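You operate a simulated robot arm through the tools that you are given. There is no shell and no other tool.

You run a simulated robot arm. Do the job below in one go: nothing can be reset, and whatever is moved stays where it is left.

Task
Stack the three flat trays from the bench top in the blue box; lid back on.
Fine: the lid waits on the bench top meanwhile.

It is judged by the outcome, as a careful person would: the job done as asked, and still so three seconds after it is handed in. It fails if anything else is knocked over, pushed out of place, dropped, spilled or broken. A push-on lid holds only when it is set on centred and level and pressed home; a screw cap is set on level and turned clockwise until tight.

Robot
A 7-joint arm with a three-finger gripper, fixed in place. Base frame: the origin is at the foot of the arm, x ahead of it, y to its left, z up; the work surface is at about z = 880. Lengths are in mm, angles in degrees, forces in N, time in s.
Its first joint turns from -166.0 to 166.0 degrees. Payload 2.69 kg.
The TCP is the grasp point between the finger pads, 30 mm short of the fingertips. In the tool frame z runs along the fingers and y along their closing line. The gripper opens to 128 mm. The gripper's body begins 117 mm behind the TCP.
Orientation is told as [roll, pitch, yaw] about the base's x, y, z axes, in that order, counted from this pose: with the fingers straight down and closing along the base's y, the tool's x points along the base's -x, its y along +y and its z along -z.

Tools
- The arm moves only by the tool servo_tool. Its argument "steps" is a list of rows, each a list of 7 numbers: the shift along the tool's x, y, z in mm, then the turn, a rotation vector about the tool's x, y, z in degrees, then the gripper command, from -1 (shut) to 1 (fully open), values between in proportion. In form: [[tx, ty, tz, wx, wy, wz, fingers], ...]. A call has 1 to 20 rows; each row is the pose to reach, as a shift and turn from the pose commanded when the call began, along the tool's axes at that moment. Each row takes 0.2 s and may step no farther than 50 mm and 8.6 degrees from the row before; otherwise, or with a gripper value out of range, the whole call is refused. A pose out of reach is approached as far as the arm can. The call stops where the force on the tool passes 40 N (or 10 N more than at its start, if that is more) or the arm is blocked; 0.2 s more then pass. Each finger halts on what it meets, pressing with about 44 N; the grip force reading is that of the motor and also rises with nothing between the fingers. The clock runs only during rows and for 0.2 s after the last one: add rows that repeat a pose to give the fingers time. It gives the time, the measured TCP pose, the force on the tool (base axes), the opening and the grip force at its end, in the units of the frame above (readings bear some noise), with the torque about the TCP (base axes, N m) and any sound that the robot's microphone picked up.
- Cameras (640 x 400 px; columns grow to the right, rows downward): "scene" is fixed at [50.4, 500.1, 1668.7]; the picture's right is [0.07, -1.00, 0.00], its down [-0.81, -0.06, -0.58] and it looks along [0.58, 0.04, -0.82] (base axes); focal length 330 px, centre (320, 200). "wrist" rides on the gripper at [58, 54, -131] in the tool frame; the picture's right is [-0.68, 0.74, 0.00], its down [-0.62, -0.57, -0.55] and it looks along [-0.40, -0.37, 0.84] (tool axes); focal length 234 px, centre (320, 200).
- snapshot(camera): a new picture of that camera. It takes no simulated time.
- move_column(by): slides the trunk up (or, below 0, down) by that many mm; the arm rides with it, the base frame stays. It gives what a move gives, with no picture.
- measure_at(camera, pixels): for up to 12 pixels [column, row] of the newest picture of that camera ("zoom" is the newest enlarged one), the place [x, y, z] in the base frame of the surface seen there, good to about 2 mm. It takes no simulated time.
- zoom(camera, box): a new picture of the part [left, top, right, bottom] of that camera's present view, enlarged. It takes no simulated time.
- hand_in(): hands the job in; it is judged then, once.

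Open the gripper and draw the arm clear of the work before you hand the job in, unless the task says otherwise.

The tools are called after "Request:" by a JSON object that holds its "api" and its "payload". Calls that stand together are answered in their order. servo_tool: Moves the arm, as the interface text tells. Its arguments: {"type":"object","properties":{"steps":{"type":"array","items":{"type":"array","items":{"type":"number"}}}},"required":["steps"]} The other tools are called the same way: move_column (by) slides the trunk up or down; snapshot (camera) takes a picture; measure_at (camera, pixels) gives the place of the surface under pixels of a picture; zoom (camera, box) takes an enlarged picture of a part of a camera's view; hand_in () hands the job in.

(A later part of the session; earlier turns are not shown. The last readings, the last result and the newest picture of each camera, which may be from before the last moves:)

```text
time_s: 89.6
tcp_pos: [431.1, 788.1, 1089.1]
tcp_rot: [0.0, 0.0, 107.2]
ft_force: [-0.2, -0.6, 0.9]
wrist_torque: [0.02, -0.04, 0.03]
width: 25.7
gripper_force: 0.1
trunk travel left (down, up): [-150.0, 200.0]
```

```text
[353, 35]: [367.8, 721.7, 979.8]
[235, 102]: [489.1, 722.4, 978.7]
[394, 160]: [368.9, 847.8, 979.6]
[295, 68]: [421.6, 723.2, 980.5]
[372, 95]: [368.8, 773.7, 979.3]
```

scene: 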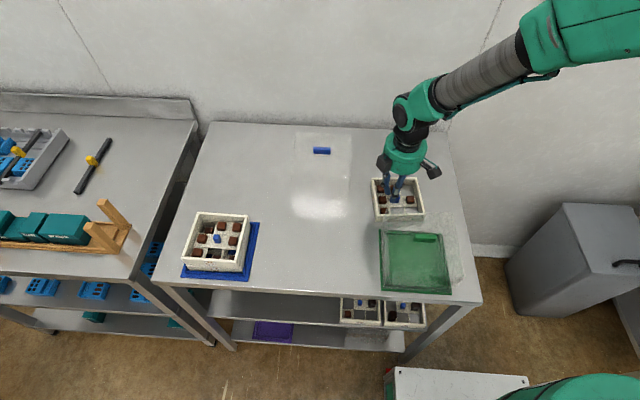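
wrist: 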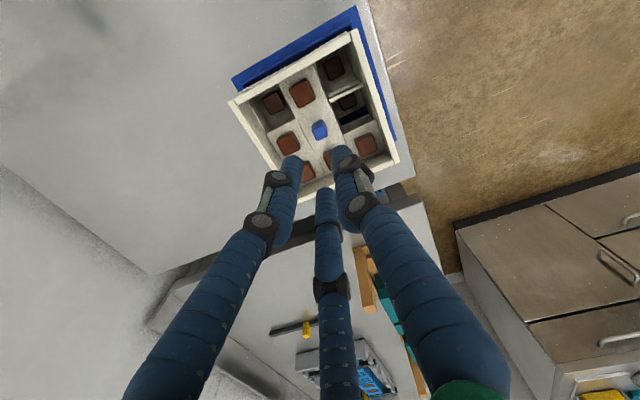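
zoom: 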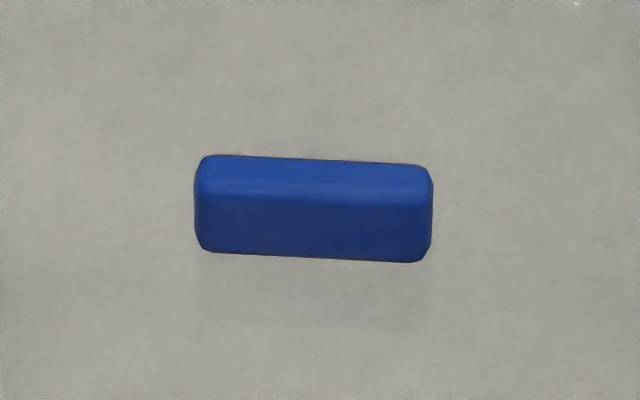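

The handle appears at zoom (197–431, 155–262). Measuring its corners.

Request:
{"api": "measure_at", "payload": {"camera": "zoom", "pixels": [[205, 165], [425, 172], [315, 168], [315, 195], [205, 195], [425, 200], [315, 210], [315, 245], [203, 240], [425, 250], [315, 270], [315, 161]]}}

```text
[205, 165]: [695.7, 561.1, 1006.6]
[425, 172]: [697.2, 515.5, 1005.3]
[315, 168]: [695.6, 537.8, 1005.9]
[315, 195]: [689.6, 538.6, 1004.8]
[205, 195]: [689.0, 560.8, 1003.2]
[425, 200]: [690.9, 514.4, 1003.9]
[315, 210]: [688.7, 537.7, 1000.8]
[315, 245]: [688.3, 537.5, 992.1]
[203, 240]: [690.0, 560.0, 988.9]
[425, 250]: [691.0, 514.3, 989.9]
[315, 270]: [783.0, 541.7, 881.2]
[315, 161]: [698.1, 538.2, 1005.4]
```

Handle: front face x≈688.5, centre ≈(694.2, 537.7), yaw ≈+1.5°. Returning to it means a bell shift of about (−264, +245). Moving above it with TCP at (699, 537.7), thumb on the front side, yaw 91.5, opening 44 mm.

Request:
{"api": "servo_tool", "payload": {"steps": [[12, -7, 0, 0, 0, 1, -0.32], [42, -24, 0, 0, 0, 3, -0.32], [77, -44, 0, 0, 0, 5, -0.32], [117, -67, 0, 0, 0, 7, -0.32], [157, -90, 0, 0, 0, 9, -0.32], [197, -113, 0, 0, 0, 11, -0.32], [237, -136, 0, 0, 0, 13, -0.32], [272, -156, 0, 0, 0, 15, -0.32], [302, -173, 0, 0, 0, 15.7, -0.32], [316.9, -182, 0, 0, 0, 15.7, -0.32], [316.9, -182, 15, 0, 0, 15.7, -0.32], [316.9, -182, 19, 0, 0, 15.7, -0.32], [316.9, -182, 19, 0, 0, 15.7, -0.32]]}}

Request:
{"api": "snapshot", "payload": {"camera": "wrist"}}

Request:
{"api": "zoom", "payload": {"camera": "scene", "box": [270, 80, 370, 180]}}

```text
time_s: 92.4
tcp_pos: [702.0, 538.0, 1068.8]
tcp_rot: [0.0, 0.0, 91.5]
ft_force: [-0.4, 0.6, 0.3]
wrist_torque: [-0.01, -0.03, -0.01]
width: 43.4
gripper_force: 0.1
trunk travel left (down, up): [-150.0, 200.0]
```

```text
taken
```

wrist: 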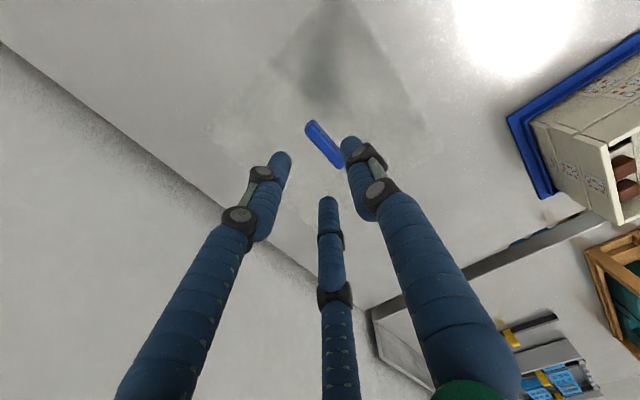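

```text
4.00 times, centred on (320, 130) of scene
```

zoom: 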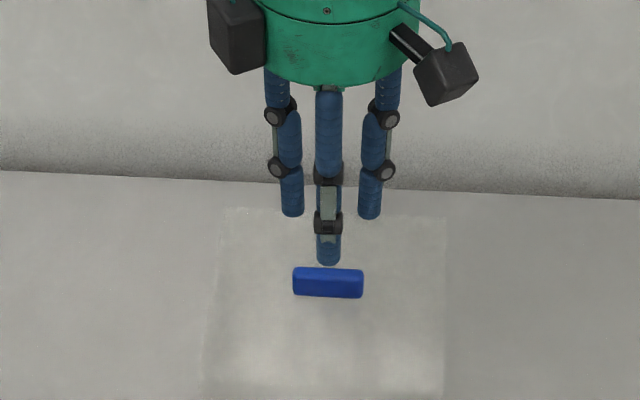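

Aligned: thumb in front, pair behind the bar. Descending partway and checking the position.

Request:
{"api": "servo_tool", "payload": {"steps": [[0, 1, 15, 0, 0, 0, -0.32], [0, 1, 27, 0, 0, 0, -0.32], [0, 1, 32, 0, 0, 0, -0.32], [0, 1, 32, 0, 0, 0, -0.32]]}}

Request:
{"api": "zoom", "payload": {"camera": "wrist", "box": [240, 60, 420, 240]}}

Request:
{"api": "measure_at", "payload": {"camera": "zoom", "pixels": [[235, 215], [350, 185], [310, 290], [285, 190], [330, 235], [270, 165], [300, 200]]}}

Request:
{"api": "zoom", "payload": {"camera": "scene", "box": [270, 80, 370, 180]}}

```text
time_s: 93.4
tcp_pos: [699.6, 538.1, 1038.6]
tcp_rot: [0.0, -0.1, 91.4]
ft_force: [0.9, -0.5, 0.2]
wrist_torque: [0.01, 0.01, 0.04]
width: 43.5
gripper_force: 0.1
trunk travel left (down, up): [-150.0, 200.0]
```

```text
2.22 times, centred on (330, 150) of wrist
```

zoom: 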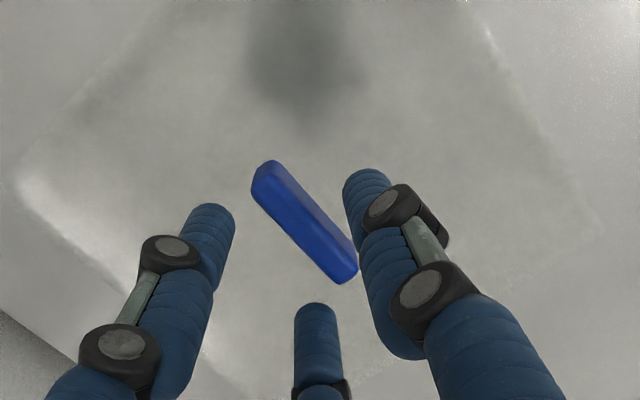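

```text
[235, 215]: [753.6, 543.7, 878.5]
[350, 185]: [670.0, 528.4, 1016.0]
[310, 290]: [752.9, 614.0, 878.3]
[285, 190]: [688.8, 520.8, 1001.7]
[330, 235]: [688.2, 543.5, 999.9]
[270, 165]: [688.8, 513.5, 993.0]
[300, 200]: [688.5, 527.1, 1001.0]
```

```text
4.00 times, centred on (320, 130) of scene
```

zoom: 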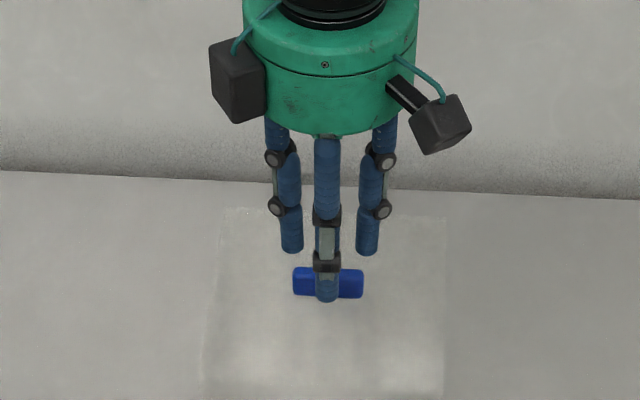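

Good alignment. Descending 19.5 mm to the grip height and closing slowly.

Request:
{"api": "servo_tool", "payload": {"steps": [[0, 0, 8, 0, 0, 0, -0.32], [0, 0, 15, 0, 0, 0, -0.32], [0, 0, 19.5, 0, 0, 0, -0.32], [0, 0, 19.5, 0, 0, 0, -0.32], [0, 0, 19.5, 0, 0, 0, -0.45], [0, 0, 19.5, 0, 0, 0, -0.55], [0, 0, 19.5, 0, 0, 0, -0.62], [0, 0, 19.5, 0, 0, 0, -0.68], [0, 0, 19.5, 0, 0, 0, -0.75], [0, 0, 19.5, 0, 0, 0, -1], [0, 0, 19.5, 0, 0, 0, -1], [0, 0, 19.5, 0, 0, 0, -1]]}}

Request:
{"api": "zoom", "payload": {"camera": "scene", "box": [270, 80, 370, 180]}}

Request:
{"api": "zoom", "payload": {"camera": "wrist", "box": [240, 60, 420, 240]}}

```text
time_s: 96.0
tcp_pos: [698.9, 536.9, 1017.7]
tcp_rot: [0.0, 0.1, 91.5]
ft_force: [0.4, -0.1, 0.2]
wrist_torque: [-0.03, 0.12, -0.01]
width: 19.6
gripper_force: 44.0
trunk travel left (down, up): [-150.0, 200.0]
```

```text
4.00 times, centred on (320, 130) of scene
```

zoom: 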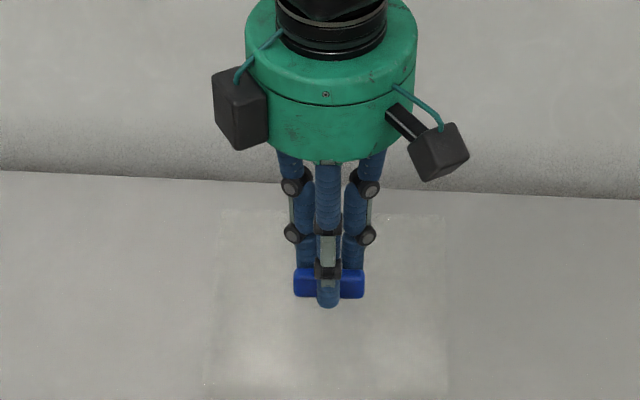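

```text
2.22 times, centred on (330, 150) of wrist
```

zoom: 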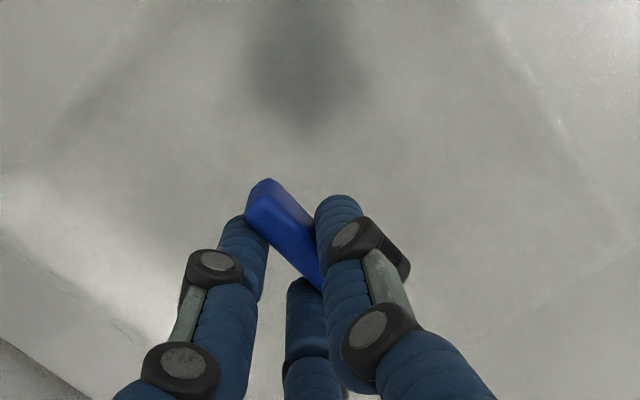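

Gripped at 19.6 mm. Checking the handle position after closing.

Request:
{"api": "zoom", "payload": {"camera": "scene", "box": [300, 135, 345, 165]}}

Request:
{"api": "measure_at", "payload": {"camera": "zoom", "pixels": [[205, 215], [420, 225], [215, 240], [410, 250], [230, 200], [400, 205], [203, 240], [428, 248]]}}

```text
13.33 times, centred on (322, 150) of scene
```

zoom: 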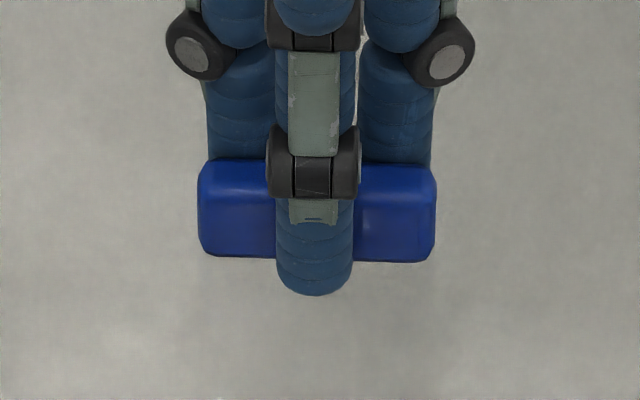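

```text
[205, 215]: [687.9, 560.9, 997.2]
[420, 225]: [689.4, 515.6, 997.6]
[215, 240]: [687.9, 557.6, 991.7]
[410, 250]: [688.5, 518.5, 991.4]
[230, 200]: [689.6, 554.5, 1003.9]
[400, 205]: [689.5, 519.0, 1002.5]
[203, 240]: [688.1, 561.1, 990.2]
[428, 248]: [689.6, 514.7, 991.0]
```

Handle unmoved (front x≈688.5, y-centre ≈537.8). Lifting slowly 155 mm.

Request:
{"api": "servo_tool", "payload": {"steps": [[0, 0, -2, 0, 0, 0, -1], [0, 0, -6, 0, 0, 0, -1], [0, 0, -15, 0, 0, 0, -1], [0, 0, -30, 0, 0, 0, -1], [0, 0, -50, 0, 0, 0, -1], [0, 0, -75, 0, 0, 0, -1], [0, 0, -100, 0, 0, 0, -1], [0, 0, -125, 0, 0, 0, -1], [0, 0, -145, 0, 0, 0, -1], [0, 0, -155, 0, 0, 0, -1], [0, 0, -155, 0, 0, 0, -1]]}}

Request:
{"api": "snapshot", "payload": {"camera": "scene"}}

Request:
{"api": "snapshot", "payload": {"camera": "wrist"}}

```text
time_s: 98.4
tcp_pos: [697.0, 536.9, 1172.7]
tcp_rot: [0.1, 0.0, 91.5]
ft_force: [-0.1, -0.4, -1.3]
wrist_torque: [-0.01, 0.0, 0.01]
width: 19.7
gripper_force: 43.9
trunk travel left (down, up): [-150.0, 200.0]
```

```text
taken
```

scene: 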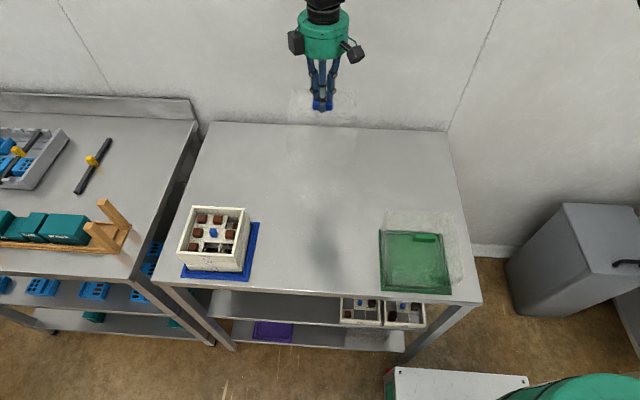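

```text
taken
```

wrist: 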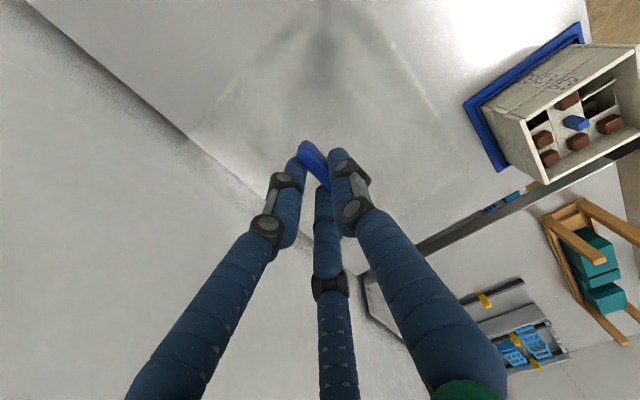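

Bell held level. Carrying it smoothly to above the stack with its bottom ≈55 mm over the top tray.

Request:
{"api": "servo_tool", "payload": {"steps": [[-6, 6, 0, 0, 0, 0, -1], [-20, 20, 0, 0, 0, 0, -1], [-40, 41, 0, 0, 0, 0, -1], [-61, 62, 0, 0, 0, 0, -1], [-82, 84, 0, 0, 0, 0, -1], [-103, 105, 0, 0, 0, 0, -1], [-124, 127, 0, 0, 0, 0, -1], [-145, 148, 0, 0, 0, 0, -1], [-166, 170, 0, 0, 0, 0, -1], [-187, 191, 0, 0, 0, 0, -1], [-207, 212, 0, 0, 0, 0, -1], [-225, 230, 0, 0, 0, 0, -1], [-239, 244, 0, 0, 0, 0, -1], [-248, 254, 0, 0, 0, 0, -1], [-252.1, 257.8, 0, 0, 0, 0, -1], [-252.1, 257.8, 0, 0, 0, 0, -1], [-252.1, 257.8, 0, 0, 0, 0, -1]]}}

Request:
{"api": "snapshot", "payload": {"camera": "wrist"}}

Request:
{"api": "zoom", "payload": {"camera": "scene", "box": [120, 120, 280, 290]}}

```text
time_s: 102.0
tcp_pos: [433.7, 783.3, 1171.7]
tcp_rot: [0.0, -0.1, 91.4]
ft_force: [0.1, -0.5, -1.9]
wrist_torque: [0.01, -0.01, -0.02]
width: 19.4
gripper_force: 44.1
trunk travel left (down, up): [-150.0, 200.0]
```

```text
taken
```

wrist: 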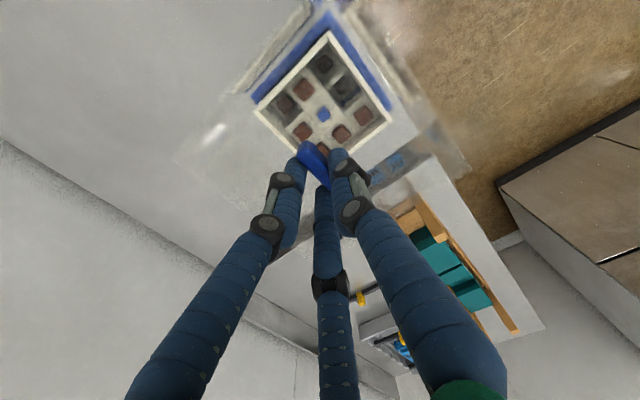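

```text
2.35 times, centred on (200, 205) of scene
```

zoom: 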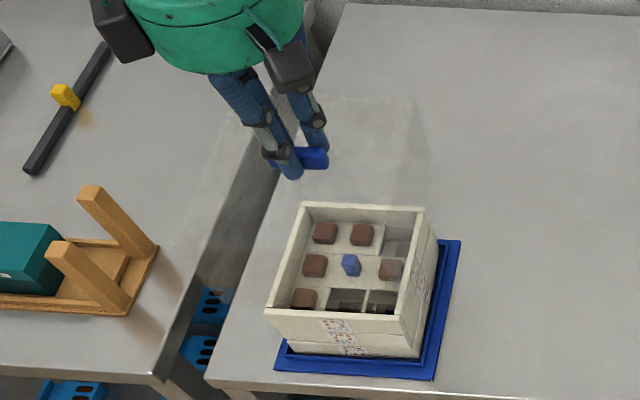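

Measuring the handle's position over the box.

Request:
{"api": "zoom", "payload": {"camera": "scene", "box": [175, 170, 220, 205]}}

Request:
{"api": "measure_at", "payload": {"camera": "wrist", "pixels": [[303, 143], [310, 150], [318, 158], [324, 170], [300, 150]]}}

```text
11.43 times, centred on (198, 188) of scene
```

zoom: 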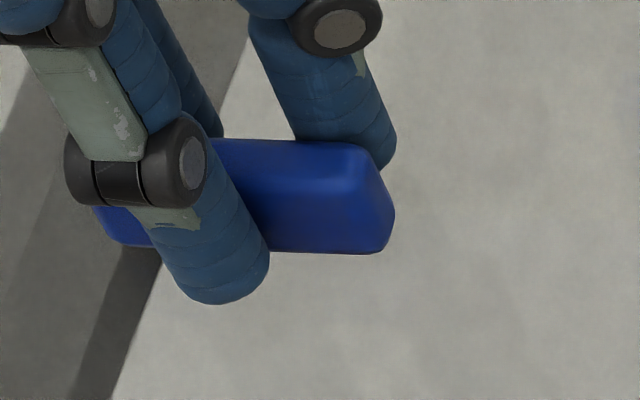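

```text
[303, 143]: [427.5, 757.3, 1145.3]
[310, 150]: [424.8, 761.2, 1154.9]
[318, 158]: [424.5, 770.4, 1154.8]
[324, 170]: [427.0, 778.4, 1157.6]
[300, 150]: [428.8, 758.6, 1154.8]
```

Request:
{"api": "measure_at", "payload": {"camera": "zoom", "pixels": [[350, 215], [280, 215], [360, 155], [280, 150], [380, 225], [120, 230], [105, 220], [385, 190], [340, 240], [300, 190], [365, 180], [140, 238]]}}

```text
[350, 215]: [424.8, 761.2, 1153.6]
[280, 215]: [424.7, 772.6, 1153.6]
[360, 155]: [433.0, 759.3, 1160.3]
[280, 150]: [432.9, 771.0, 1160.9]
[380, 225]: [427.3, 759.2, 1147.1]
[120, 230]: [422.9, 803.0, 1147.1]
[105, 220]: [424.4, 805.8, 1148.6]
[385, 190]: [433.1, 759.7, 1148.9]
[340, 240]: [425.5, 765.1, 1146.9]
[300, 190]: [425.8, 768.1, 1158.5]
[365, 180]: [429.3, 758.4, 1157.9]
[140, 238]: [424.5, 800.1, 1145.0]
```

Handle: front x≈424.2, y-centre ≈782.6 — within 1 mm of its original seated place. Lowering straight over the stack to ~13 mm above the seat.

Request:
{"api": "servo_tool", "payload": {"steps": [[0, 0, 8, 0, 0, 0, -1], [0, 0, 22, 0, 0, 0, -1], [0, 0, 38, 0, 0, 0, -1], [0, 0, 50, 0, 0, 0, -1], [0, 0, 60, 0, 0, 0, -1], [0, 0, 70, 0, 0, 0, -1], [0, 0, 82, 0, 0, 0, -1], [0, 0, 95, 0, 0, 0, -1], [0, 0, 108, 0, 0, 0, -1], [0, 0, 120, 0, 0, 0, -1], [0, 0, 130, 0, 0, 0, -1], [0, 0, 137, 0, 0, 0, -1], [0, 0, 137, 0, 0, 0, -1]]}}

Request:
{"api": "zoom", "payload": {"camera": "scene", "box": [150, 170, 280, 290]}}

Request:
{"api": "snapshot", "payload": {"camera": "wrist"}}

```text
time_s: 104.8
tcp_pos: [435.0, 783.0, 1037.2]
tcp_rot: [-0.1, -0.1, 91.4]
ft_force: [0.4, 0.1, -1.8]
wrist_torque: [0.01, -0.03, 0.02]
width: 19.8
gripper_force: 43.8
trunk travel left (down, up): [-150.0, 200.0]
```

```text
3.33 times, centred on (215, 230) of scene
```

zoom: 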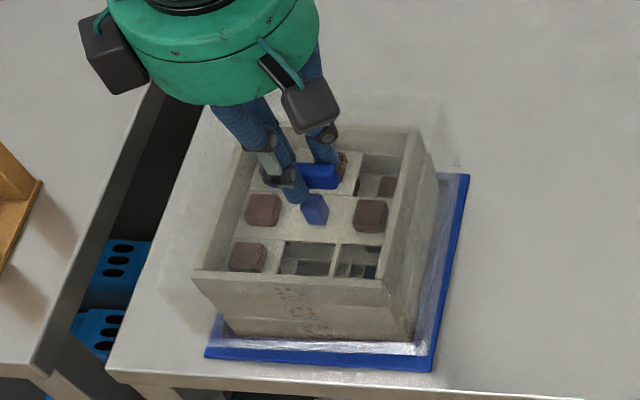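

```text
taken
```

wrist: 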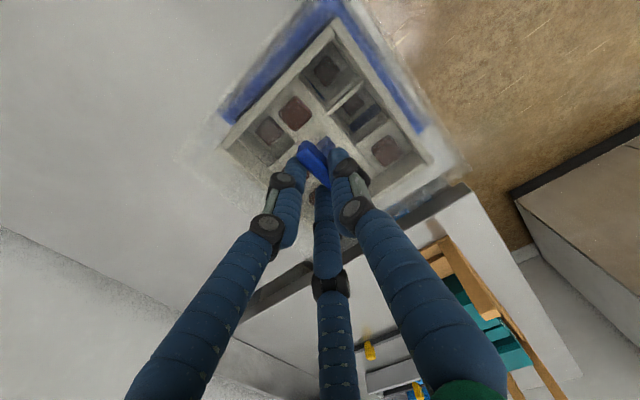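

The bell encloses the stack with no contact force. Checking the handle and wall position before the final 15 mm.

Request:
{"api": "zoom", "payload": {"camera": "scene", "box": [170, 200, 270, 290]}}

Request:
{"api": "measure_at", "payload": {"camera": "zoom", "pixels": [[250, 355], [350, 362], [300, 345], [300, 365], [300, 372], [410, 330], [425, 300], [440, 250], [190, 380], [420, 385], [455, 120], [300, 352]]}}

Request:
{"api": "zoom", "payload": {"camera": "scene", "box": [185, 205, 230, 240]}}

```text
4.44 times, centred on (220, 245) of scene
```

zoom: 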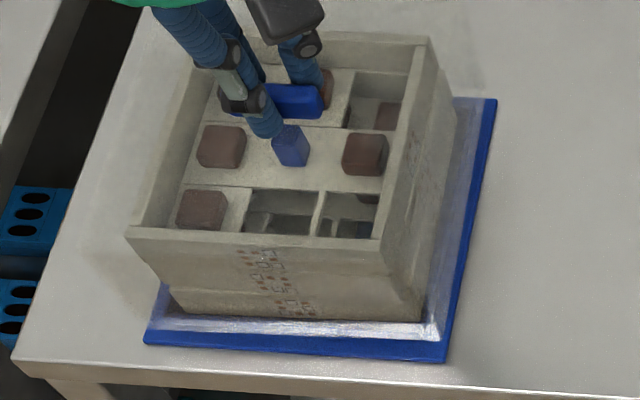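

```text
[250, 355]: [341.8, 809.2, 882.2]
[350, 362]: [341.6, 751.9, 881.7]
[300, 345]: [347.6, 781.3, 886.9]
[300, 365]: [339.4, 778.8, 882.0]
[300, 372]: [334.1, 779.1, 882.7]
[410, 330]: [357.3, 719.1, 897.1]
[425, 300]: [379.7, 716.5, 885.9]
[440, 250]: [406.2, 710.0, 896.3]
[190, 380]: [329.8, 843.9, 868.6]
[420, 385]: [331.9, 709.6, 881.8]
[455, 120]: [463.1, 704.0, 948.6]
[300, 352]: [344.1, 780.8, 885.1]
```

```text
11.43 times, centred on (208, 222) of scene
```

zoom: 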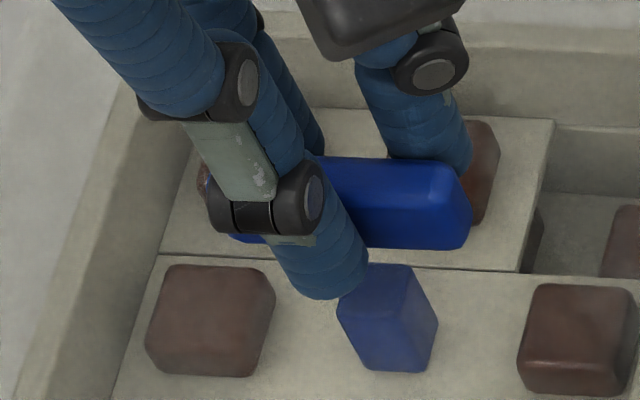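

Measuring the handle in this last zoom.

Request:
{"api": "measure_at", "payload": {"camera": "zoom", "pixels": [[430, 220], [380, 215], [466, 210], [238, 238], [430, 175], [350, 170], [455, 235], [262, 241]]}}

```text
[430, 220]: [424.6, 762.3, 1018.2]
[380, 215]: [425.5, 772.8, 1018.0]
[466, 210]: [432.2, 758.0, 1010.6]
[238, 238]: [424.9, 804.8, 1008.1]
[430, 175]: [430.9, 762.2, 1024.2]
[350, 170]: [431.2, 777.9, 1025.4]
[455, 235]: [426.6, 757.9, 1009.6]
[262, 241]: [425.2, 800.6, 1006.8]
```

Handle centre is ≈(…, 782); nudging +1 mm in y and lowering toward the seat.

Request:
{"api": "servo_tool", "payload": {"steps": [[-1, 0, 2, 0, 0, 0, -1], [-1, 0, 5, 0, 0, 0, -1], [-1, 0, 8, 0, 0, 0, -1], [-1, 0, 10, 0, 0, 0, -1], [-1, 0, 11, 0, 0, 0, -1], [-1, 0, 11, 0, 0, 0, -1]]}}

Request:
{"api": "servo_tool", "payload": {"steps": [[0, 0, 1, 0, 0, 0, -1], [0, 0, 2, 0, 0, 0, -1], [0, 0, 2, 0, 0, 0, -1]]}}

```text
time_s: 106.2
tcp_pos: [435.5, 783.4, 1023.8]
tcp_rot: [0.0, 0.1, 91.4]
ft_force: [0.0, -0.8, -1.8]
wrist_torque: [0.0, -0.02, 0.03]
width: 19.7
gripper_force: 43.9
trunk travel left (down, up): [-150.0, 200.0]
```

```text
time_s: 107.0
tcp_pos: [434.6, 784.3, 1022.4]
tcp_rot: [-0.1, 0.0, 91.6]
ft_force: [0.9, -1.1, 1.7]
wrist_torque: [-0.34, 0.13, 0.11]
width: 19.7
gripper_force: 44.0
trunk travel left (down, up): [-150.0, 200.0]
```

Contact at the seat height (≈1022). Now pressing home in small steps, watching force.

Request:
{"api": "servo_tool", "payload": {"steps": [[0, 0, 0.7, 0, 0, 0, -1], [0, 0, 1.4, 0, 0, 0, -1], [0, 0, 2, 0, 0, 0, -1], [0, 0, 2, 0, 0, 0, -1]]}}

Request:
{"api": "zoom", "payload": {"camera": "scene", "box": [160, 190, 270, 290]}}

```text
time_s: 108.0
tcp_pos: [434.7, 783.7, 1022.8]
tcp_rot: [-0.1, -0.1, 91.5]
ft_force: [3.5, 7.6, 17.3]
wrist_torque: [-0.75, 0.08, 0.05]
width: 19.7
gripper_force: 44.0
trunk travel left (down, up): [-150.0, 200.0]
```

```text
4.00 times, centred on (215, 240) of scene
```

zoom: 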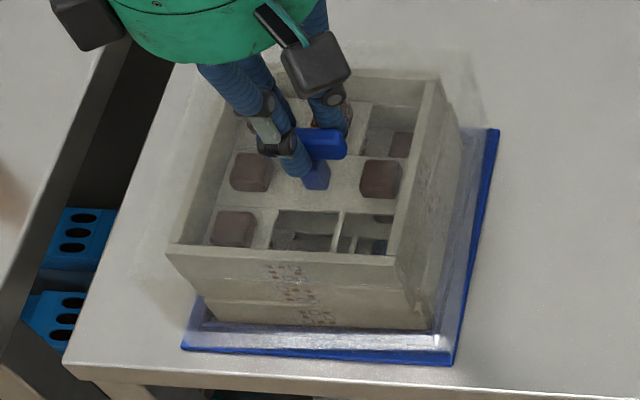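

17 N so far, slightly biased to the right side. Pressing a bit more (toward ~30 N), then I'll check the bell's height at each side.

Request:
{"api": "servo_tool", "payload": {"steps": [[0, 0, 0.7, 0, 0, 0, -1], [0, 0, 1.4, 0, 0, 0, -1], [0, 0, 1.4, 0, 0, 0, -1]]}}

Request:
{"api": "zoom", "payload": {"camera": "scene", "box": [160, 190, 270, 290]}}

Request:
{"api": "measure_at", "payload": {"camera": "zoom", "pixels": [[320, 150], [338, 140], [300, 135], [340, 152], [320, 335], [210, 330], [440, 345], [470, 150], [455, 250], [130, 270], [300, 230], [180, 200]]}}

```text
time_s: 108.8
tcp_pos: [435.5, 783.0, 1023.6]
tcp_rot: [-0.1, -0.2, 91.5]
ft_force: [5.5, 9.5, 30.9]
wrist_torque: [-0.48, 0.11, 0.09]
width: 19.9
gripper_force: 43.9
trunk travel left (down, up): [-150.0, 200.0]
```

```text
4.00 times, centred on (215, 240) of scene
```

zoom: 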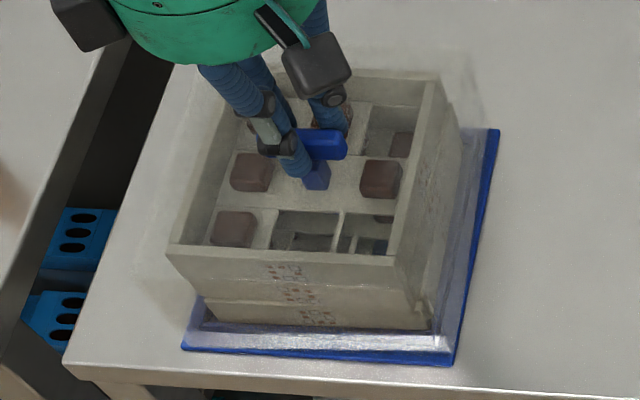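

```text
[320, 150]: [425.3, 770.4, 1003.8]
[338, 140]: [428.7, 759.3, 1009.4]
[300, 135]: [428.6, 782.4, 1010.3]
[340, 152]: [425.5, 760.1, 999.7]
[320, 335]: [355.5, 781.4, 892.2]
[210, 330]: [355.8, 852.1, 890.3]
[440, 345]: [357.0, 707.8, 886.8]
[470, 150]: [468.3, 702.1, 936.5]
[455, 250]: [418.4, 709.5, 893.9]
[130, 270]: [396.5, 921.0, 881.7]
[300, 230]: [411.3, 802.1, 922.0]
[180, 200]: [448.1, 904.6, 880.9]
```

Handle top reads ≈1010 and front ≈425, the original seated height; 31 N down. One last push toward ~38 N, then relax the load and release.

Request:
{"api": "servo_tool", "payload": {"steps": [[0, 0, 0.7, 0, 0, 0, -1], [0, 0, 0.7, 0, 0, 0, -1]]}}

Request:
{"api": "servo_tool", "payload": {"steps": [[0, 0, -2, 0, 0, 0, -1], [0, 0, -3.6, 0, 0, 0, -1], [0, 0, -3.6, 0, 0, 0, -1]]}}

```text
time_s: 109.4
tcp_pos: [433.2, 784.2, 1023.9]
tcp_rot: [-0.1, -0.1, 91.3]
ft_force: [7.2, 6.8, 40.7]
wrist_torque: [-0.18, 0.09, 0.09]
width: 19.7
gripper_force: 43.9
trunk travel left (down, up): [-150.0, 200.0]
```

```text
time_s: 110.2
tcp_pos: [433.2, 782.2, 1020.9]
tcp_rot: [-0.1, 0.0, 91.4]
ft_force: [5.1, 7.4, 25.9]
wrist_torque: [1.41, 0.1, -0.13]
width: 19.7
gripper_force: 44.2
trunk travel left (down, up): [-150.0, 200.0]
```

The reading changed to z≈1020.9 with torque of the other sign – perhaps it snapped down. Measuring again before releasing.

Request:
{"api": "zoom", "payload": {"camera": "scene", "box": [160, 190, 270, 290]}}

Request:
{"api": "measure_at", "payload": {"camera": "zoom", "pixels": [[320, 150], [338, 140], [300, 135], [340, 152], [320, 345], [210, 340], [440, 352], [470, 150], [330, 150], [340, 145], [310, 135], [325, 140]]}}

Request:
{"api": "servo_tool", "payload": {"steps": [[0, 0, 0, 0, 0, 0, -1]]}}

```text
4.00 times, centred on (215, 240) of scene
```

zoom: 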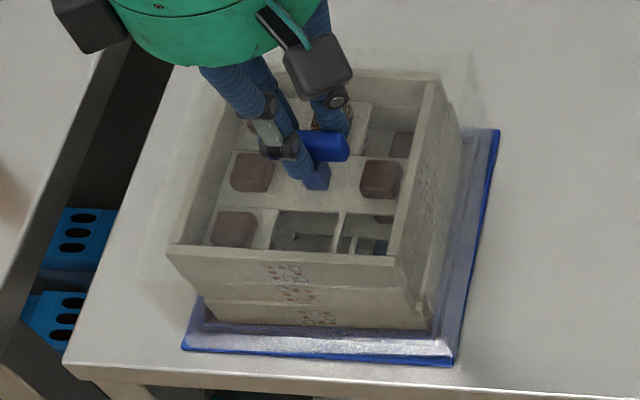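

```text
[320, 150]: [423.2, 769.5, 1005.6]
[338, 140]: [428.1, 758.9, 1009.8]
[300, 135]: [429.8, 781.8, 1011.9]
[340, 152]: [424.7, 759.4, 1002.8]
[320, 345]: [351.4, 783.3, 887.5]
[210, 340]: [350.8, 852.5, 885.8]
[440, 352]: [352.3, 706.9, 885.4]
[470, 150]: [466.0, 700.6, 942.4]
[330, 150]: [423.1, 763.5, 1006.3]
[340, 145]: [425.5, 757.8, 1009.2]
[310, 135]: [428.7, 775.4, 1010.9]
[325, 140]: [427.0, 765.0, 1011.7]
```

```text
time_s: 110.6
tcp_pos: [433.2, 781.8, 1021.7]
tcp_rot: [0.0, 0.0, 91.5]
ft_force: [2.1, 6.6, 22.9]
wrist_torque: [0.93, 0.16, -0.12]
width: 19.8
gripper_force: 44.3
trunk travel left (down, up): [-150.0, 200.0]
```

Torque analysis: the load was on the right side before (−0.10 m), now it's centred (≈0), and TCP height 1021.5 matches the fully seated height – the cover went home and level. I relax the load further in small steps.

Request:
{"api": "servo_tool", "payload": {"steps": [[0, 0, -0.7, 0, 0, 0, -1], [0, 0, -1.4, 0, 0, 0, -1], [0, 0, -1.4, 0, 0, 0, -1]]}}

Request:
{"api": "zoom", "payload": {"camera": "scene", "box": [160, 190, 270, 290]}}

```text
time_s: 111.4
tcp_pos: [432.7, 781.4, 1022.8]
tcp_rot: [0.1, 0.1, 91.5]
ft_force: [-2.3, -0.9, 6.6]
wrist_torque: [0.53, 0.22, 0.2]
width: 19.8
gripper_force: 44.4
trunk travel left (down, up): [-150.0, 200.0]
```

```text
4.00 times, centred on (215, 240) of scene
```

zoom: 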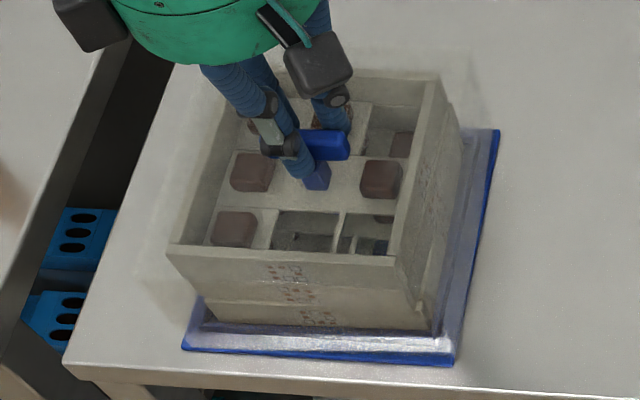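

Load is down to 6.6 N. Zooming on the corners to verify that the bell's lower rim sits properly around the ridge.

Request:
{"api": "zoom", "payload": {"camera": "scene", "box": [200, 240, 290, 290]}}

Request:
{"api": "zoom", "payload": {"camera": "scene", "box": [195, 262, 285, 290]}}

Request:
{"api": "zoom", "payload": {"camera": "scene", "box": [360, 220, 470, 310]}}

Request:
{"api": "snapshot", "payload": {"camera": "wrist"}}

```text
7.11 times, centred on (245, 265) of scene
```

zoom: 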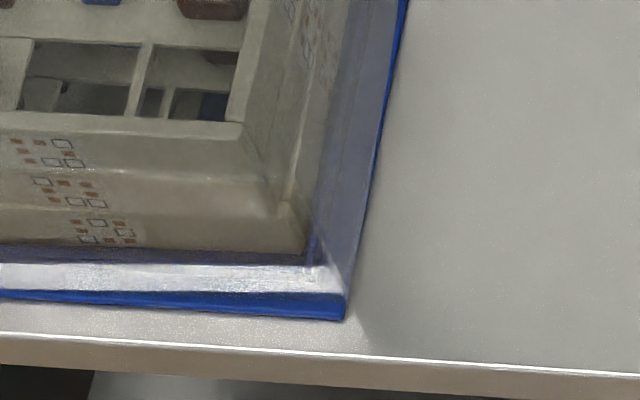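

```text
7.11 times, centred on (240, 276) of scene
```

zoom: 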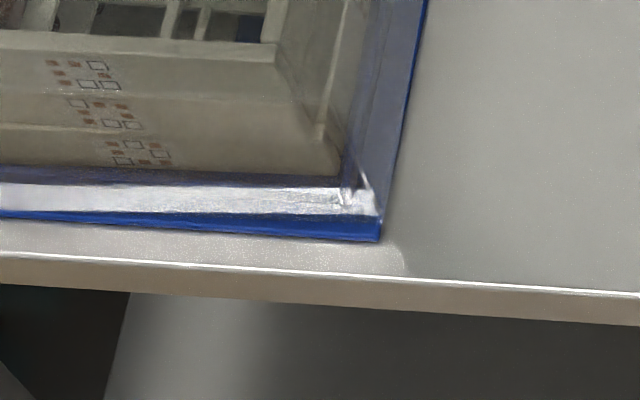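

```text
4.44 times, centred on (415, 265) of scene
```

zoom: 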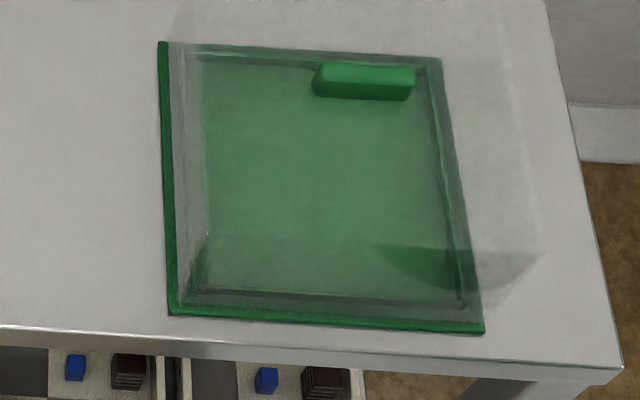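

```text
taken
```

wrist: 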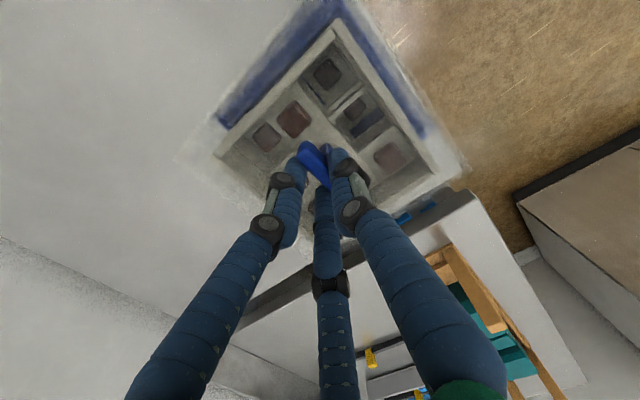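

The lower rim looks shifted ~1.5 mm to the right/front and maybe a degree rotated relative to the plate. Measuring the bell walls and plate edges.

Request:
{"api": "zoom", "payload": {"camera": "scene", "box": [160, 190, 270, 290]}}

Request:
{"api": "measure_at", "payload": {"camera": "zoom", "pixels": [[470, 140], [475, 170], [468, 200], [462, 240], [455, 270], [448, 300], [445, 330], [480, 150], [472, 220], [465, 260], [458, 300], [452, 330]]}}

Request:
{"api": "measure_at", "payload": {"camera": "zoom", "pixels": [[210, 335], [240, 338], [280, 340], [320, 343], [360, 345], [400, 348], [430, 350], [220, 345], [300, 350], [380, 355], [430, 357], [190, 348]]}}

Request:
{"api": "measure_at", "payload": {"camera": "zoom", "pixels": [[200, 320], [185, 300], [150, 300], [300, 300], [172, 250], [172, 230], [440, 75], [250, 60], [300, 65], [340, 190], [345, 230], [260, 250]]}}

```text
4.00 times, centred on (215, 240) of scene
```

zoom: 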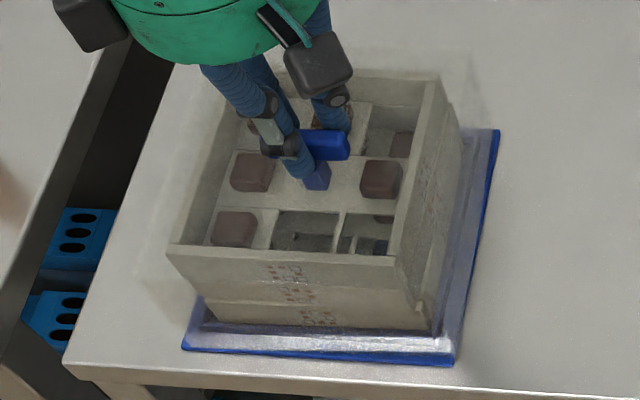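

```text
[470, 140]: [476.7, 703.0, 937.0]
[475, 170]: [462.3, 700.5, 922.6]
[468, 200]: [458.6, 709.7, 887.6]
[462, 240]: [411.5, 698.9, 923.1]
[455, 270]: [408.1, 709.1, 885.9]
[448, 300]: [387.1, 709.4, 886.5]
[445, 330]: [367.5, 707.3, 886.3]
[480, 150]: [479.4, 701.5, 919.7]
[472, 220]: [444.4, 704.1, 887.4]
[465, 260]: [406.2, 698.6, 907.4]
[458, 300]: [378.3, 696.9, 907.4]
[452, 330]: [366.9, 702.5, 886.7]
```

```text
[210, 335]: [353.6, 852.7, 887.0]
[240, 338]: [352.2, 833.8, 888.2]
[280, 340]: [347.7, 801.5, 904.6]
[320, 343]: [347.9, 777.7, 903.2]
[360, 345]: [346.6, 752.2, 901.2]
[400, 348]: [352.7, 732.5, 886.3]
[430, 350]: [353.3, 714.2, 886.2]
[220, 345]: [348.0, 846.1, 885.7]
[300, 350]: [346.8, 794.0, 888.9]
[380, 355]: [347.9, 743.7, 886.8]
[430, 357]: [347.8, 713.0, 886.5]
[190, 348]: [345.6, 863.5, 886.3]
```

```text
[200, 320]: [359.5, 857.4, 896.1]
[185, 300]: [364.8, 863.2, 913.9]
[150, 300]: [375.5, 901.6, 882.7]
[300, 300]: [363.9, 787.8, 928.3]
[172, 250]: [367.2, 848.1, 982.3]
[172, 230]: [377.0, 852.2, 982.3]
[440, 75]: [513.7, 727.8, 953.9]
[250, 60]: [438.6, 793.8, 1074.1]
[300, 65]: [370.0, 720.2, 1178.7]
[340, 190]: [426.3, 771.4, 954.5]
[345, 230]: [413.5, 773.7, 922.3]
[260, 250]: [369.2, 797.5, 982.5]
```

The bell's right wall reads y≈697–702 (rotated ~+1–2° and ~2 mm off to the right). I'll lift it 14 mm off the ridge and re-align rather than leave it off-centre.

Request:
{"api": "servo_tool", "payload": {"steps": [[0, 0, -1.5, 0, 0, 0, -1], [0, 0, -4, 0, 0, 0, -1], [0, 0, -8, 0, 0, 0, -1], [0, 0, -13, 0, 0, 0, -1], [0, 0, -13, 0, 0, 0, -1]]}}

Request:
{"api": "zoom", "payload": {"camera": "scene", "box": [160, 190, 270, 290]}}

Request:
{"api": "measure_at", "payload": {"camera": "zoom", "pixels": [[470, 130], [475, 160], [465, 200], [460, 230], [452, 270], [445, 300], [480, 145], [440, 320], [300, 335], [240, 330], [360, 340], [400, 343]]}}

Request:
{"api": "zoom", "payload": {"camera": "scene", "box": [185, 205, 230, 240]}}

```text
time_s: 112.6
tcp_pos: [434.9, 784.0, 1036.8]
tcp_rot: [0.0, 0.0, 91.5]
ft_force: [-0.3, -0.4, -1.4]
wrist_torque: [0.02, 0.01, -0.02]
width: 19.6
gripper_force: 44.2
trunk travel left (down, up): [-150.0, 200.0]
```

```text
4.00 times, centred on (215, 240) of scene
```

zoom: 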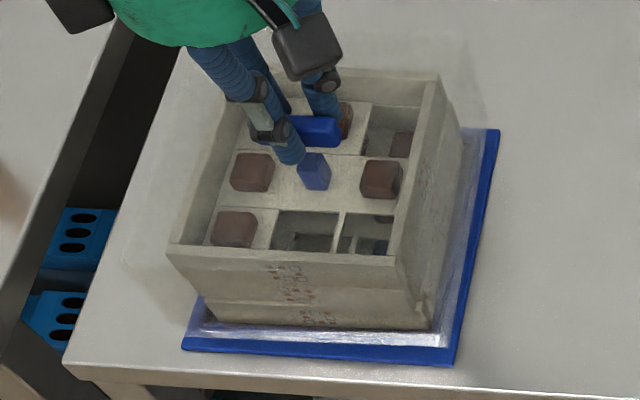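

```text
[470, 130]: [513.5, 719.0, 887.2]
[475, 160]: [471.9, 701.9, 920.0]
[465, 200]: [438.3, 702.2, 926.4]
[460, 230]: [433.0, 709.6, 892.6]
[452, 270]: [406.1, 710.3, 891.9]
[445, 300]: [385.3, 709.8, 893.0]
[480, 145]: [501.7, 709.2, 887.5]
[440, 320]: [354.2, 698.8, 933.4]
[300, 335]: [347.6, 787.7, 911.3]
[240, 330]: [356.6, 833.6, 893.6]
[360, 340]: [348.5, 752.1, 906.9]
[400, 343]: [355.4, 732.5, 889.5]
```

```text
11.43 times, centred on (208, 222) of scene
```

zoom: 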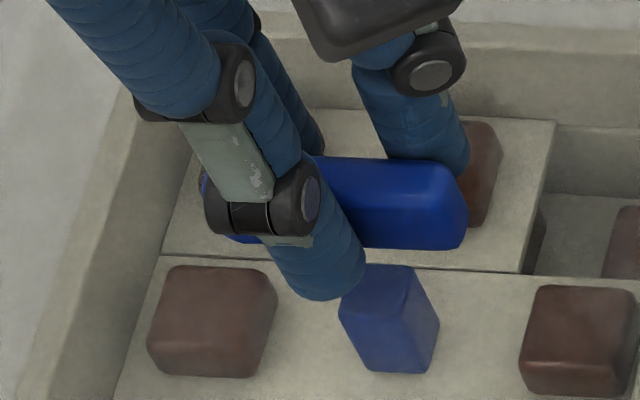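

Hanging free again at (435, 784): the pressing itself had slid it ~2 mm (arm compliance). I measure the handle again in this free state.

Request:
{"api": "measure_at", "payload": {"camera": "zoom", "pixels": [[430, 220], [380, 215], [464, 210], [236, 238], [430, 175], [350, 170], [455, 238], [250, 240], [466, 225], [440, 210]]}}

Request:
{"api": "measure_at", "payload": {"camera": "wrist", "pixels": [[303, 143], [310, 150], [318, 160], [324, 172], [299, 150]]}}

```text
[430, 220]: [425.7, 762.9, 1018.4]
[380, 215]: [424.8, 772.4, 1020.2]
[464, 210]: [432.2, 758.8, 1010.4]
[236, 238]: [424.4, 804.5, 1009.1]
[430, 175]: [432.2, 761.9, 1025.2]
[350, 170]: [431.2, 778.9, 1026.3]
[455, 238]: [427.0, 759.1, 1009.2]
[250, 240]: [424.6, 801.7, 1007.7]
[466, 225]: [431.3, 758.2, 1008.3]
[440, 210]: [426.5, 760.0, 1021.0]
```

```text
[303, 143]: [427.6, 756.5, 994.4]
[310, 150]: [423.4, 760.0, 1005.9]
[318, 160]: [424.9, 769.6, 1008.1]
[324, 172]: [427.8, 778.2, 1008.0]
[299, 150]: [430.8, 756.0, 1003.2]
```

Relative to the original seat, the handle is ~1.2 mm low in y and ~1.2° over-rotated. Correcting both while hanging, then lowering to just above contact.

Request:
{"api": "servo_tool", "payload": {"steps": [[-1.2, 0, 0, 0, 0, 1.1, -1], [-1.2, 0, 3, 0, 0, 1.1, -1], [-1.2, 0, 6, 0, 0, 1.1, -1], [-1.2, 0, 9, 0, 0, 1.1, -1], [-1.2, 0, 11, 0, 0, 1.1, -1], [-1.2, 0, 11, 0, 0, 1.1, -1]]}}

Request:
{"api": "zoom", "payload": {"camera": "scene", "box": [160, 190, 270, 290]}}

Request:
{"api": "measure_at", "payload": {"camera": "zoom", "pixels": [[475, 150], [470, 180], [465, 205], [462, 230], [455, 255], [450, 280], [300, 340], [340, 342], [280, 338], [260, 337], [320, 341], [440, 330]]}}

Request:
{"api": "zoom", "payload": {"camera": "scene", "box": [185, 205, 230, 240]}}

Request:
{"api": "measure_at", "payload": {"camera": "zoom", "pixels": [[430, 240], [380, 240], [466, 230], [245, 258], [455, 255], [350, 190], [430, 190], [255, 260]]}}

```text
time_s: 114.0
tcp_pos: [432.7, 785.3, 1026.1]
tcp_rot: [-0.1, -0.1, 90.3]
ft_force: [0.0, -0.5, -1.0]
wrist_torque: [0.01, 0.01, 0.02]
width: 19.9
gripper_force: 43.9
trunk travel left (down, up): [-150.0, 200.0]
```

```text
4.00 times, centred on (215, 240) of scene
```

zoom: 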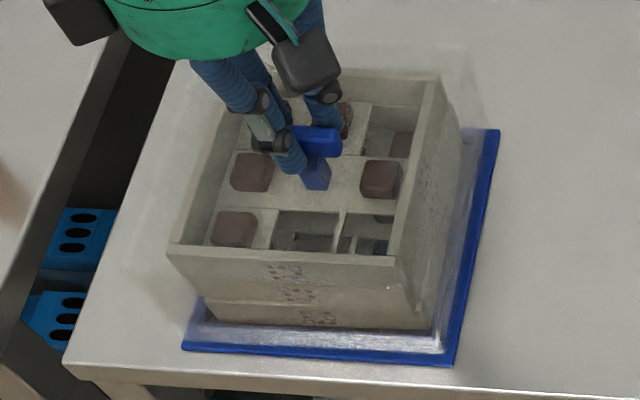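

```text
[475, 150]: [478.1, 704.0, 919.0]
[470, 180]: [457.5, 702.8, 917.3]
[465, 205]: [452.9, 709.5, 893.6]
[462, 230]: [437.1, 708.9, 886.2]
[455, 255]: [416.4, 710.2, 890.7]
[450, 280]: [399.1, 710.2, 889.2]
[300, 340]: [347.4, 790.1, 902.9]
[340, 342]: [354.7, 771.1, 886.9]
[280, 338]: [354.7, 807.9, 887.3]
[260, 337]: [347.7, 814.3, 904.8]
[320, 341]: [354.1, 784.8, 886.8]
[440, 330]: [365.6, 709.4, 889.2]
```

```text
11.43 times, centred on (208, 222) of scene
```

zoom: 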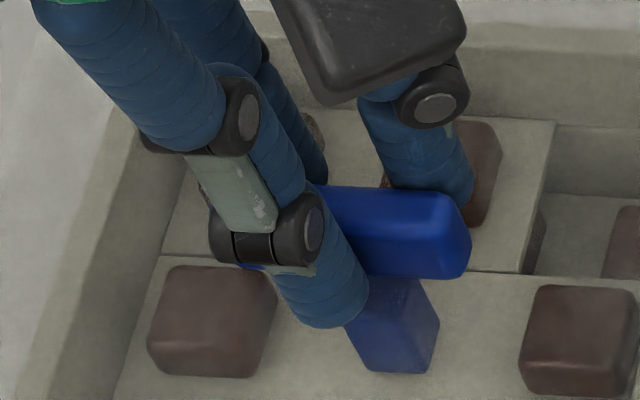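

```text
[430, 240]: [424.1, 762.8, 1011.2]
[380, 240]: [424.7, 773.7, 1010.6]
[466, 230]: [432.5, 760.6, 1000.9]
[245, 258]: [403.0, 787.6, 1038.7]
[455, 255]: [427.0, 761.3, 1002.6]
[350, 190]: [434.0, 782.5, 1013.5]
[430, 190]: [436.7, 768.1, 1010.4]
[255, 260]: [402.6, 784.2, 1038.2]
```

Handle now matches the original seat (right end 760.6, front 424.3) and the blue margins look even. Lowering to contact.

Request:
{"api": "servo_tool", "payload": {"steps": [[0, 0, 1, 0, 0, 0, -1], [0, 0, 2, 0, 0, 0, -1], [0, 0, 3, 0, 0, 0, -1], [0, 0, 3, 0, 0, 0, -1]]}}

Request:
{"api": "servo_tool", "payload": {"steps": [[0, 0, 0.8, 0, 0, 0, -1], [-0.2, -0.2, 1.4, 0, 0, 0, -1], [-0.2, -0.2, 1.4, 0, 0, 0, -1]]}}

```text
time_s: 115.0
tcp_pos: [434.9, 786.2, 1022.7]
tcp_rot: [0.0, 0.0, 90.5]
ft_force: [-1.0, 0.5, -1.3]
wrist_torque: [-0.07, 0.01, -0.02]
width: 19.7
gripper_force: 44.2
trunk travel left (down, up): [-150.0, 200.0]
```

```text
time_s: 115.8
tcp_pos: [433.8, 786.5, 1022.2]
tcp_rot: [0.0, -0.2, 90.3]
ft_force: [-0.5, 1.9, 7.3]
wrist_torque: [-0.61, 0.16, 0.09]
width: 19.7
gripper_force: 43.8
trunk travel left (down, up): [-150.0, 200.0]
```

Contact 7 N. Pressing on with a slight lateral compensation (+x,+y) to keep it from sliding.

Request:
{"api": "servo_tool", "payload": {"steps": [[-0.3, -0.2, 0.7, 0, 0, 0, -1], [-0.6, -0.4, 1.4, 0, 0, 0, -1], [-0.6, -0.4, 1.4, 0, 0, 0, -1]]}}

```text
time_s: 116.6
tcp_pos: [434.1, 786.0, 1021.0]
tcp_rot: [-0.1, -0.2, 90.4]
ft_force: [-2.2, 2.0, 21.5]
wrist_torque: [-1.55, 0.3, 0.0]
width: 19.7
gripper_force: 43.6
trunk travel left (down, up): [-150.0, 200.0]
```

The load sits on the right edge (torque −1.55 N·m → r_y≈−85 mm), so the bell is slightly tilted right-down. I'll add a small 0.4° roll to bring the left side down.

Request:
{"api": "servo_tool", "payload": {"steps": [[0, 0, 0, 0, 0.2, 0, -1], [0, 0, 0, 0, 0.4, 0, -1], [0, 0, 0, 0, 0.4, 0, -1]]}}

```text
time_s: 117.4
tcp_pos: [434.9, 786.3, 1022.4]
tcp_rot: [-0.1, 0.3, 90.3]
ft_force: [0.6, 9.4, 23.7]
wrist_torque: [1.66, 0.2, -0.05]
width: 19.9
gripper_force: 43.9
trunk travel left (down, up): [-150.0, 200.0]
```

Load is now centred (r_y≈+16 mm) with 24 N. Easing the roll by 0.1° and pressing a little more.

Request:
{"api": "servo_tool", "payload": {"steps": [[-0.3, 0, 0.5, 0, -0.1, 0, -1], [-0.5, 0, 1.0, 0, -0.1, 0, -1], [-0.5, 0, 1.0, 0, -0.1, 0, -1]]}}

Request:
{"api": "zoom", "payload": {"camera": "scene", "box": [160, 190, 270, 290]}}

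Request:
{"api": "measure_at", "payload": {"camera": "zoom", "pixels": [[475, 150], [470, 180], [320, 150], [335, 140], [300, 135], [340, 152], [300, 345], [260, 342], [380, 350], [470, 200], [450, 300], [330, 155]]}}

```text
time_s: 118.2
tcp_pos: [434.9, 785.8, 1021.9]
tcp_rot: [0.0, 0.2, 90.4]
ft_force: [1.5, 6.5, 33.1]
wrist_torque: [-0.4, 0.29, -0.01]
width: 19.4
gripper_force: 43.8
trunk travel left (down, up): [-150.0, 200.0]
```

```text
4.00 times, centred on (215, 240) of scene
```

zoom: 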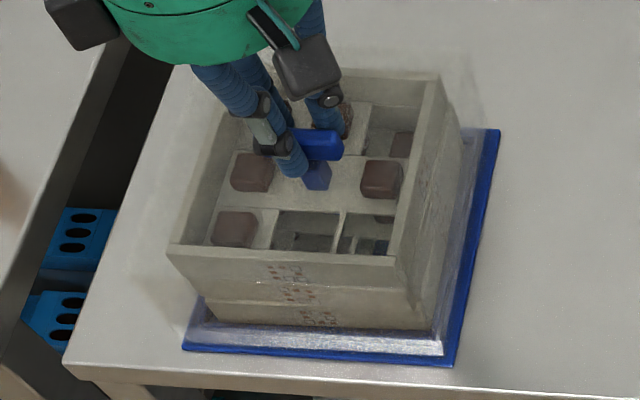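

```text
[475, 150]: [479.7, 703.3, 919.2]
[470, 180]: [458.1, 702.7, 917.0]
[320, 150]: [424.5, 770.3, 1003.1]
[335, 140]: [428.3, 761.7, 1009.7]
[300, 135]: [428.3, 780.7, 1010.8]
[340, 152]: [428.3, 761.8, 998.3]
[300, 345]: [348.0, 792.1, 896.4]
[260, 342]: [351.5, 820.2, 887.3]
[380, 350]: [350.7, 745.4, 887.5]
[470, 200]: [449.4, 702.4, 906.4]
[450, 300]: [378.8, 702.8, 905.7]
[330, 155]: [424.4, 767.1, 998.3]
```

Right wall y≈702.8 square (original 702), handle top 1010, load centred at 33 N. A last +0.4 mm, then relax.

Request:
{"api": "servo_tool", "payload": {"steps": [[-0.1, 0, 0.4, 0, 0, 0, -1], [-0.1, 0, 0.4, 0, 0, 0, -1]]}}

Request:
{"api": "servo_tool", "payload": {"steps": [[0.2, 0, -1, 0, 0, 0, -1], [0.4, 0, -2, 0, 0, 0, -1], [0.6, 0, -2.8, 0, 0, 0, -1], [0.6, 0, -2.8, 0, 0, 0, -1]]}}

```text
time_s: 118.8
tcp_pos: [434.5, 785.2, 1022.9]
tcp_rot: [-0.1, 0.2, 90.3]
ft_force: [-1.8, 6.7, 37.7]
wrist_torque: [-0.13, 0.31, -0.05]
width: 19.8
gripper_force: 44.4
trunk travel left (down, up): [-150.0, 200.0]
```

```text
time_s: 119.8
tcp_pos: [433.3, 784.5, 1022.0]
tcp_rot: [0.0, 0.3, 90.5]
ft_force: [0.2, 7.8, 20.6]
wrist_torque: [1.34, 0.2, -0.03]
width: 19.6
gripper_force: 44.0
trunk travel left (down, up): [-150.0, 200.0]
```

Still 21 N and 8 N sideways; relaxing further, with a slight +y shift to null the side load.

Request:
{"api": "servo_tool", "payload": {"steps": [[-0.5, 0, -0.5, 0, 0, 0, -1], [-1.0, 0, -1.2, 0, 0, 0, -1], [-1.0, 0, -1.2, 0, 0, 0, -1]]}}

```text
time_s: 120.6
tcp_pos: [434.4, 785.7, 1022.0]
tcp_rot: [0.1, 0.5, 90.5]
ft_force: [-1.2, -1.9, 7.7]
wrist_torque: [0.51, 0.15, 0.01]
width: 20.1
gripper_force: 44.0
trunk travel left (down, up): [-150.0, 200.0]
```

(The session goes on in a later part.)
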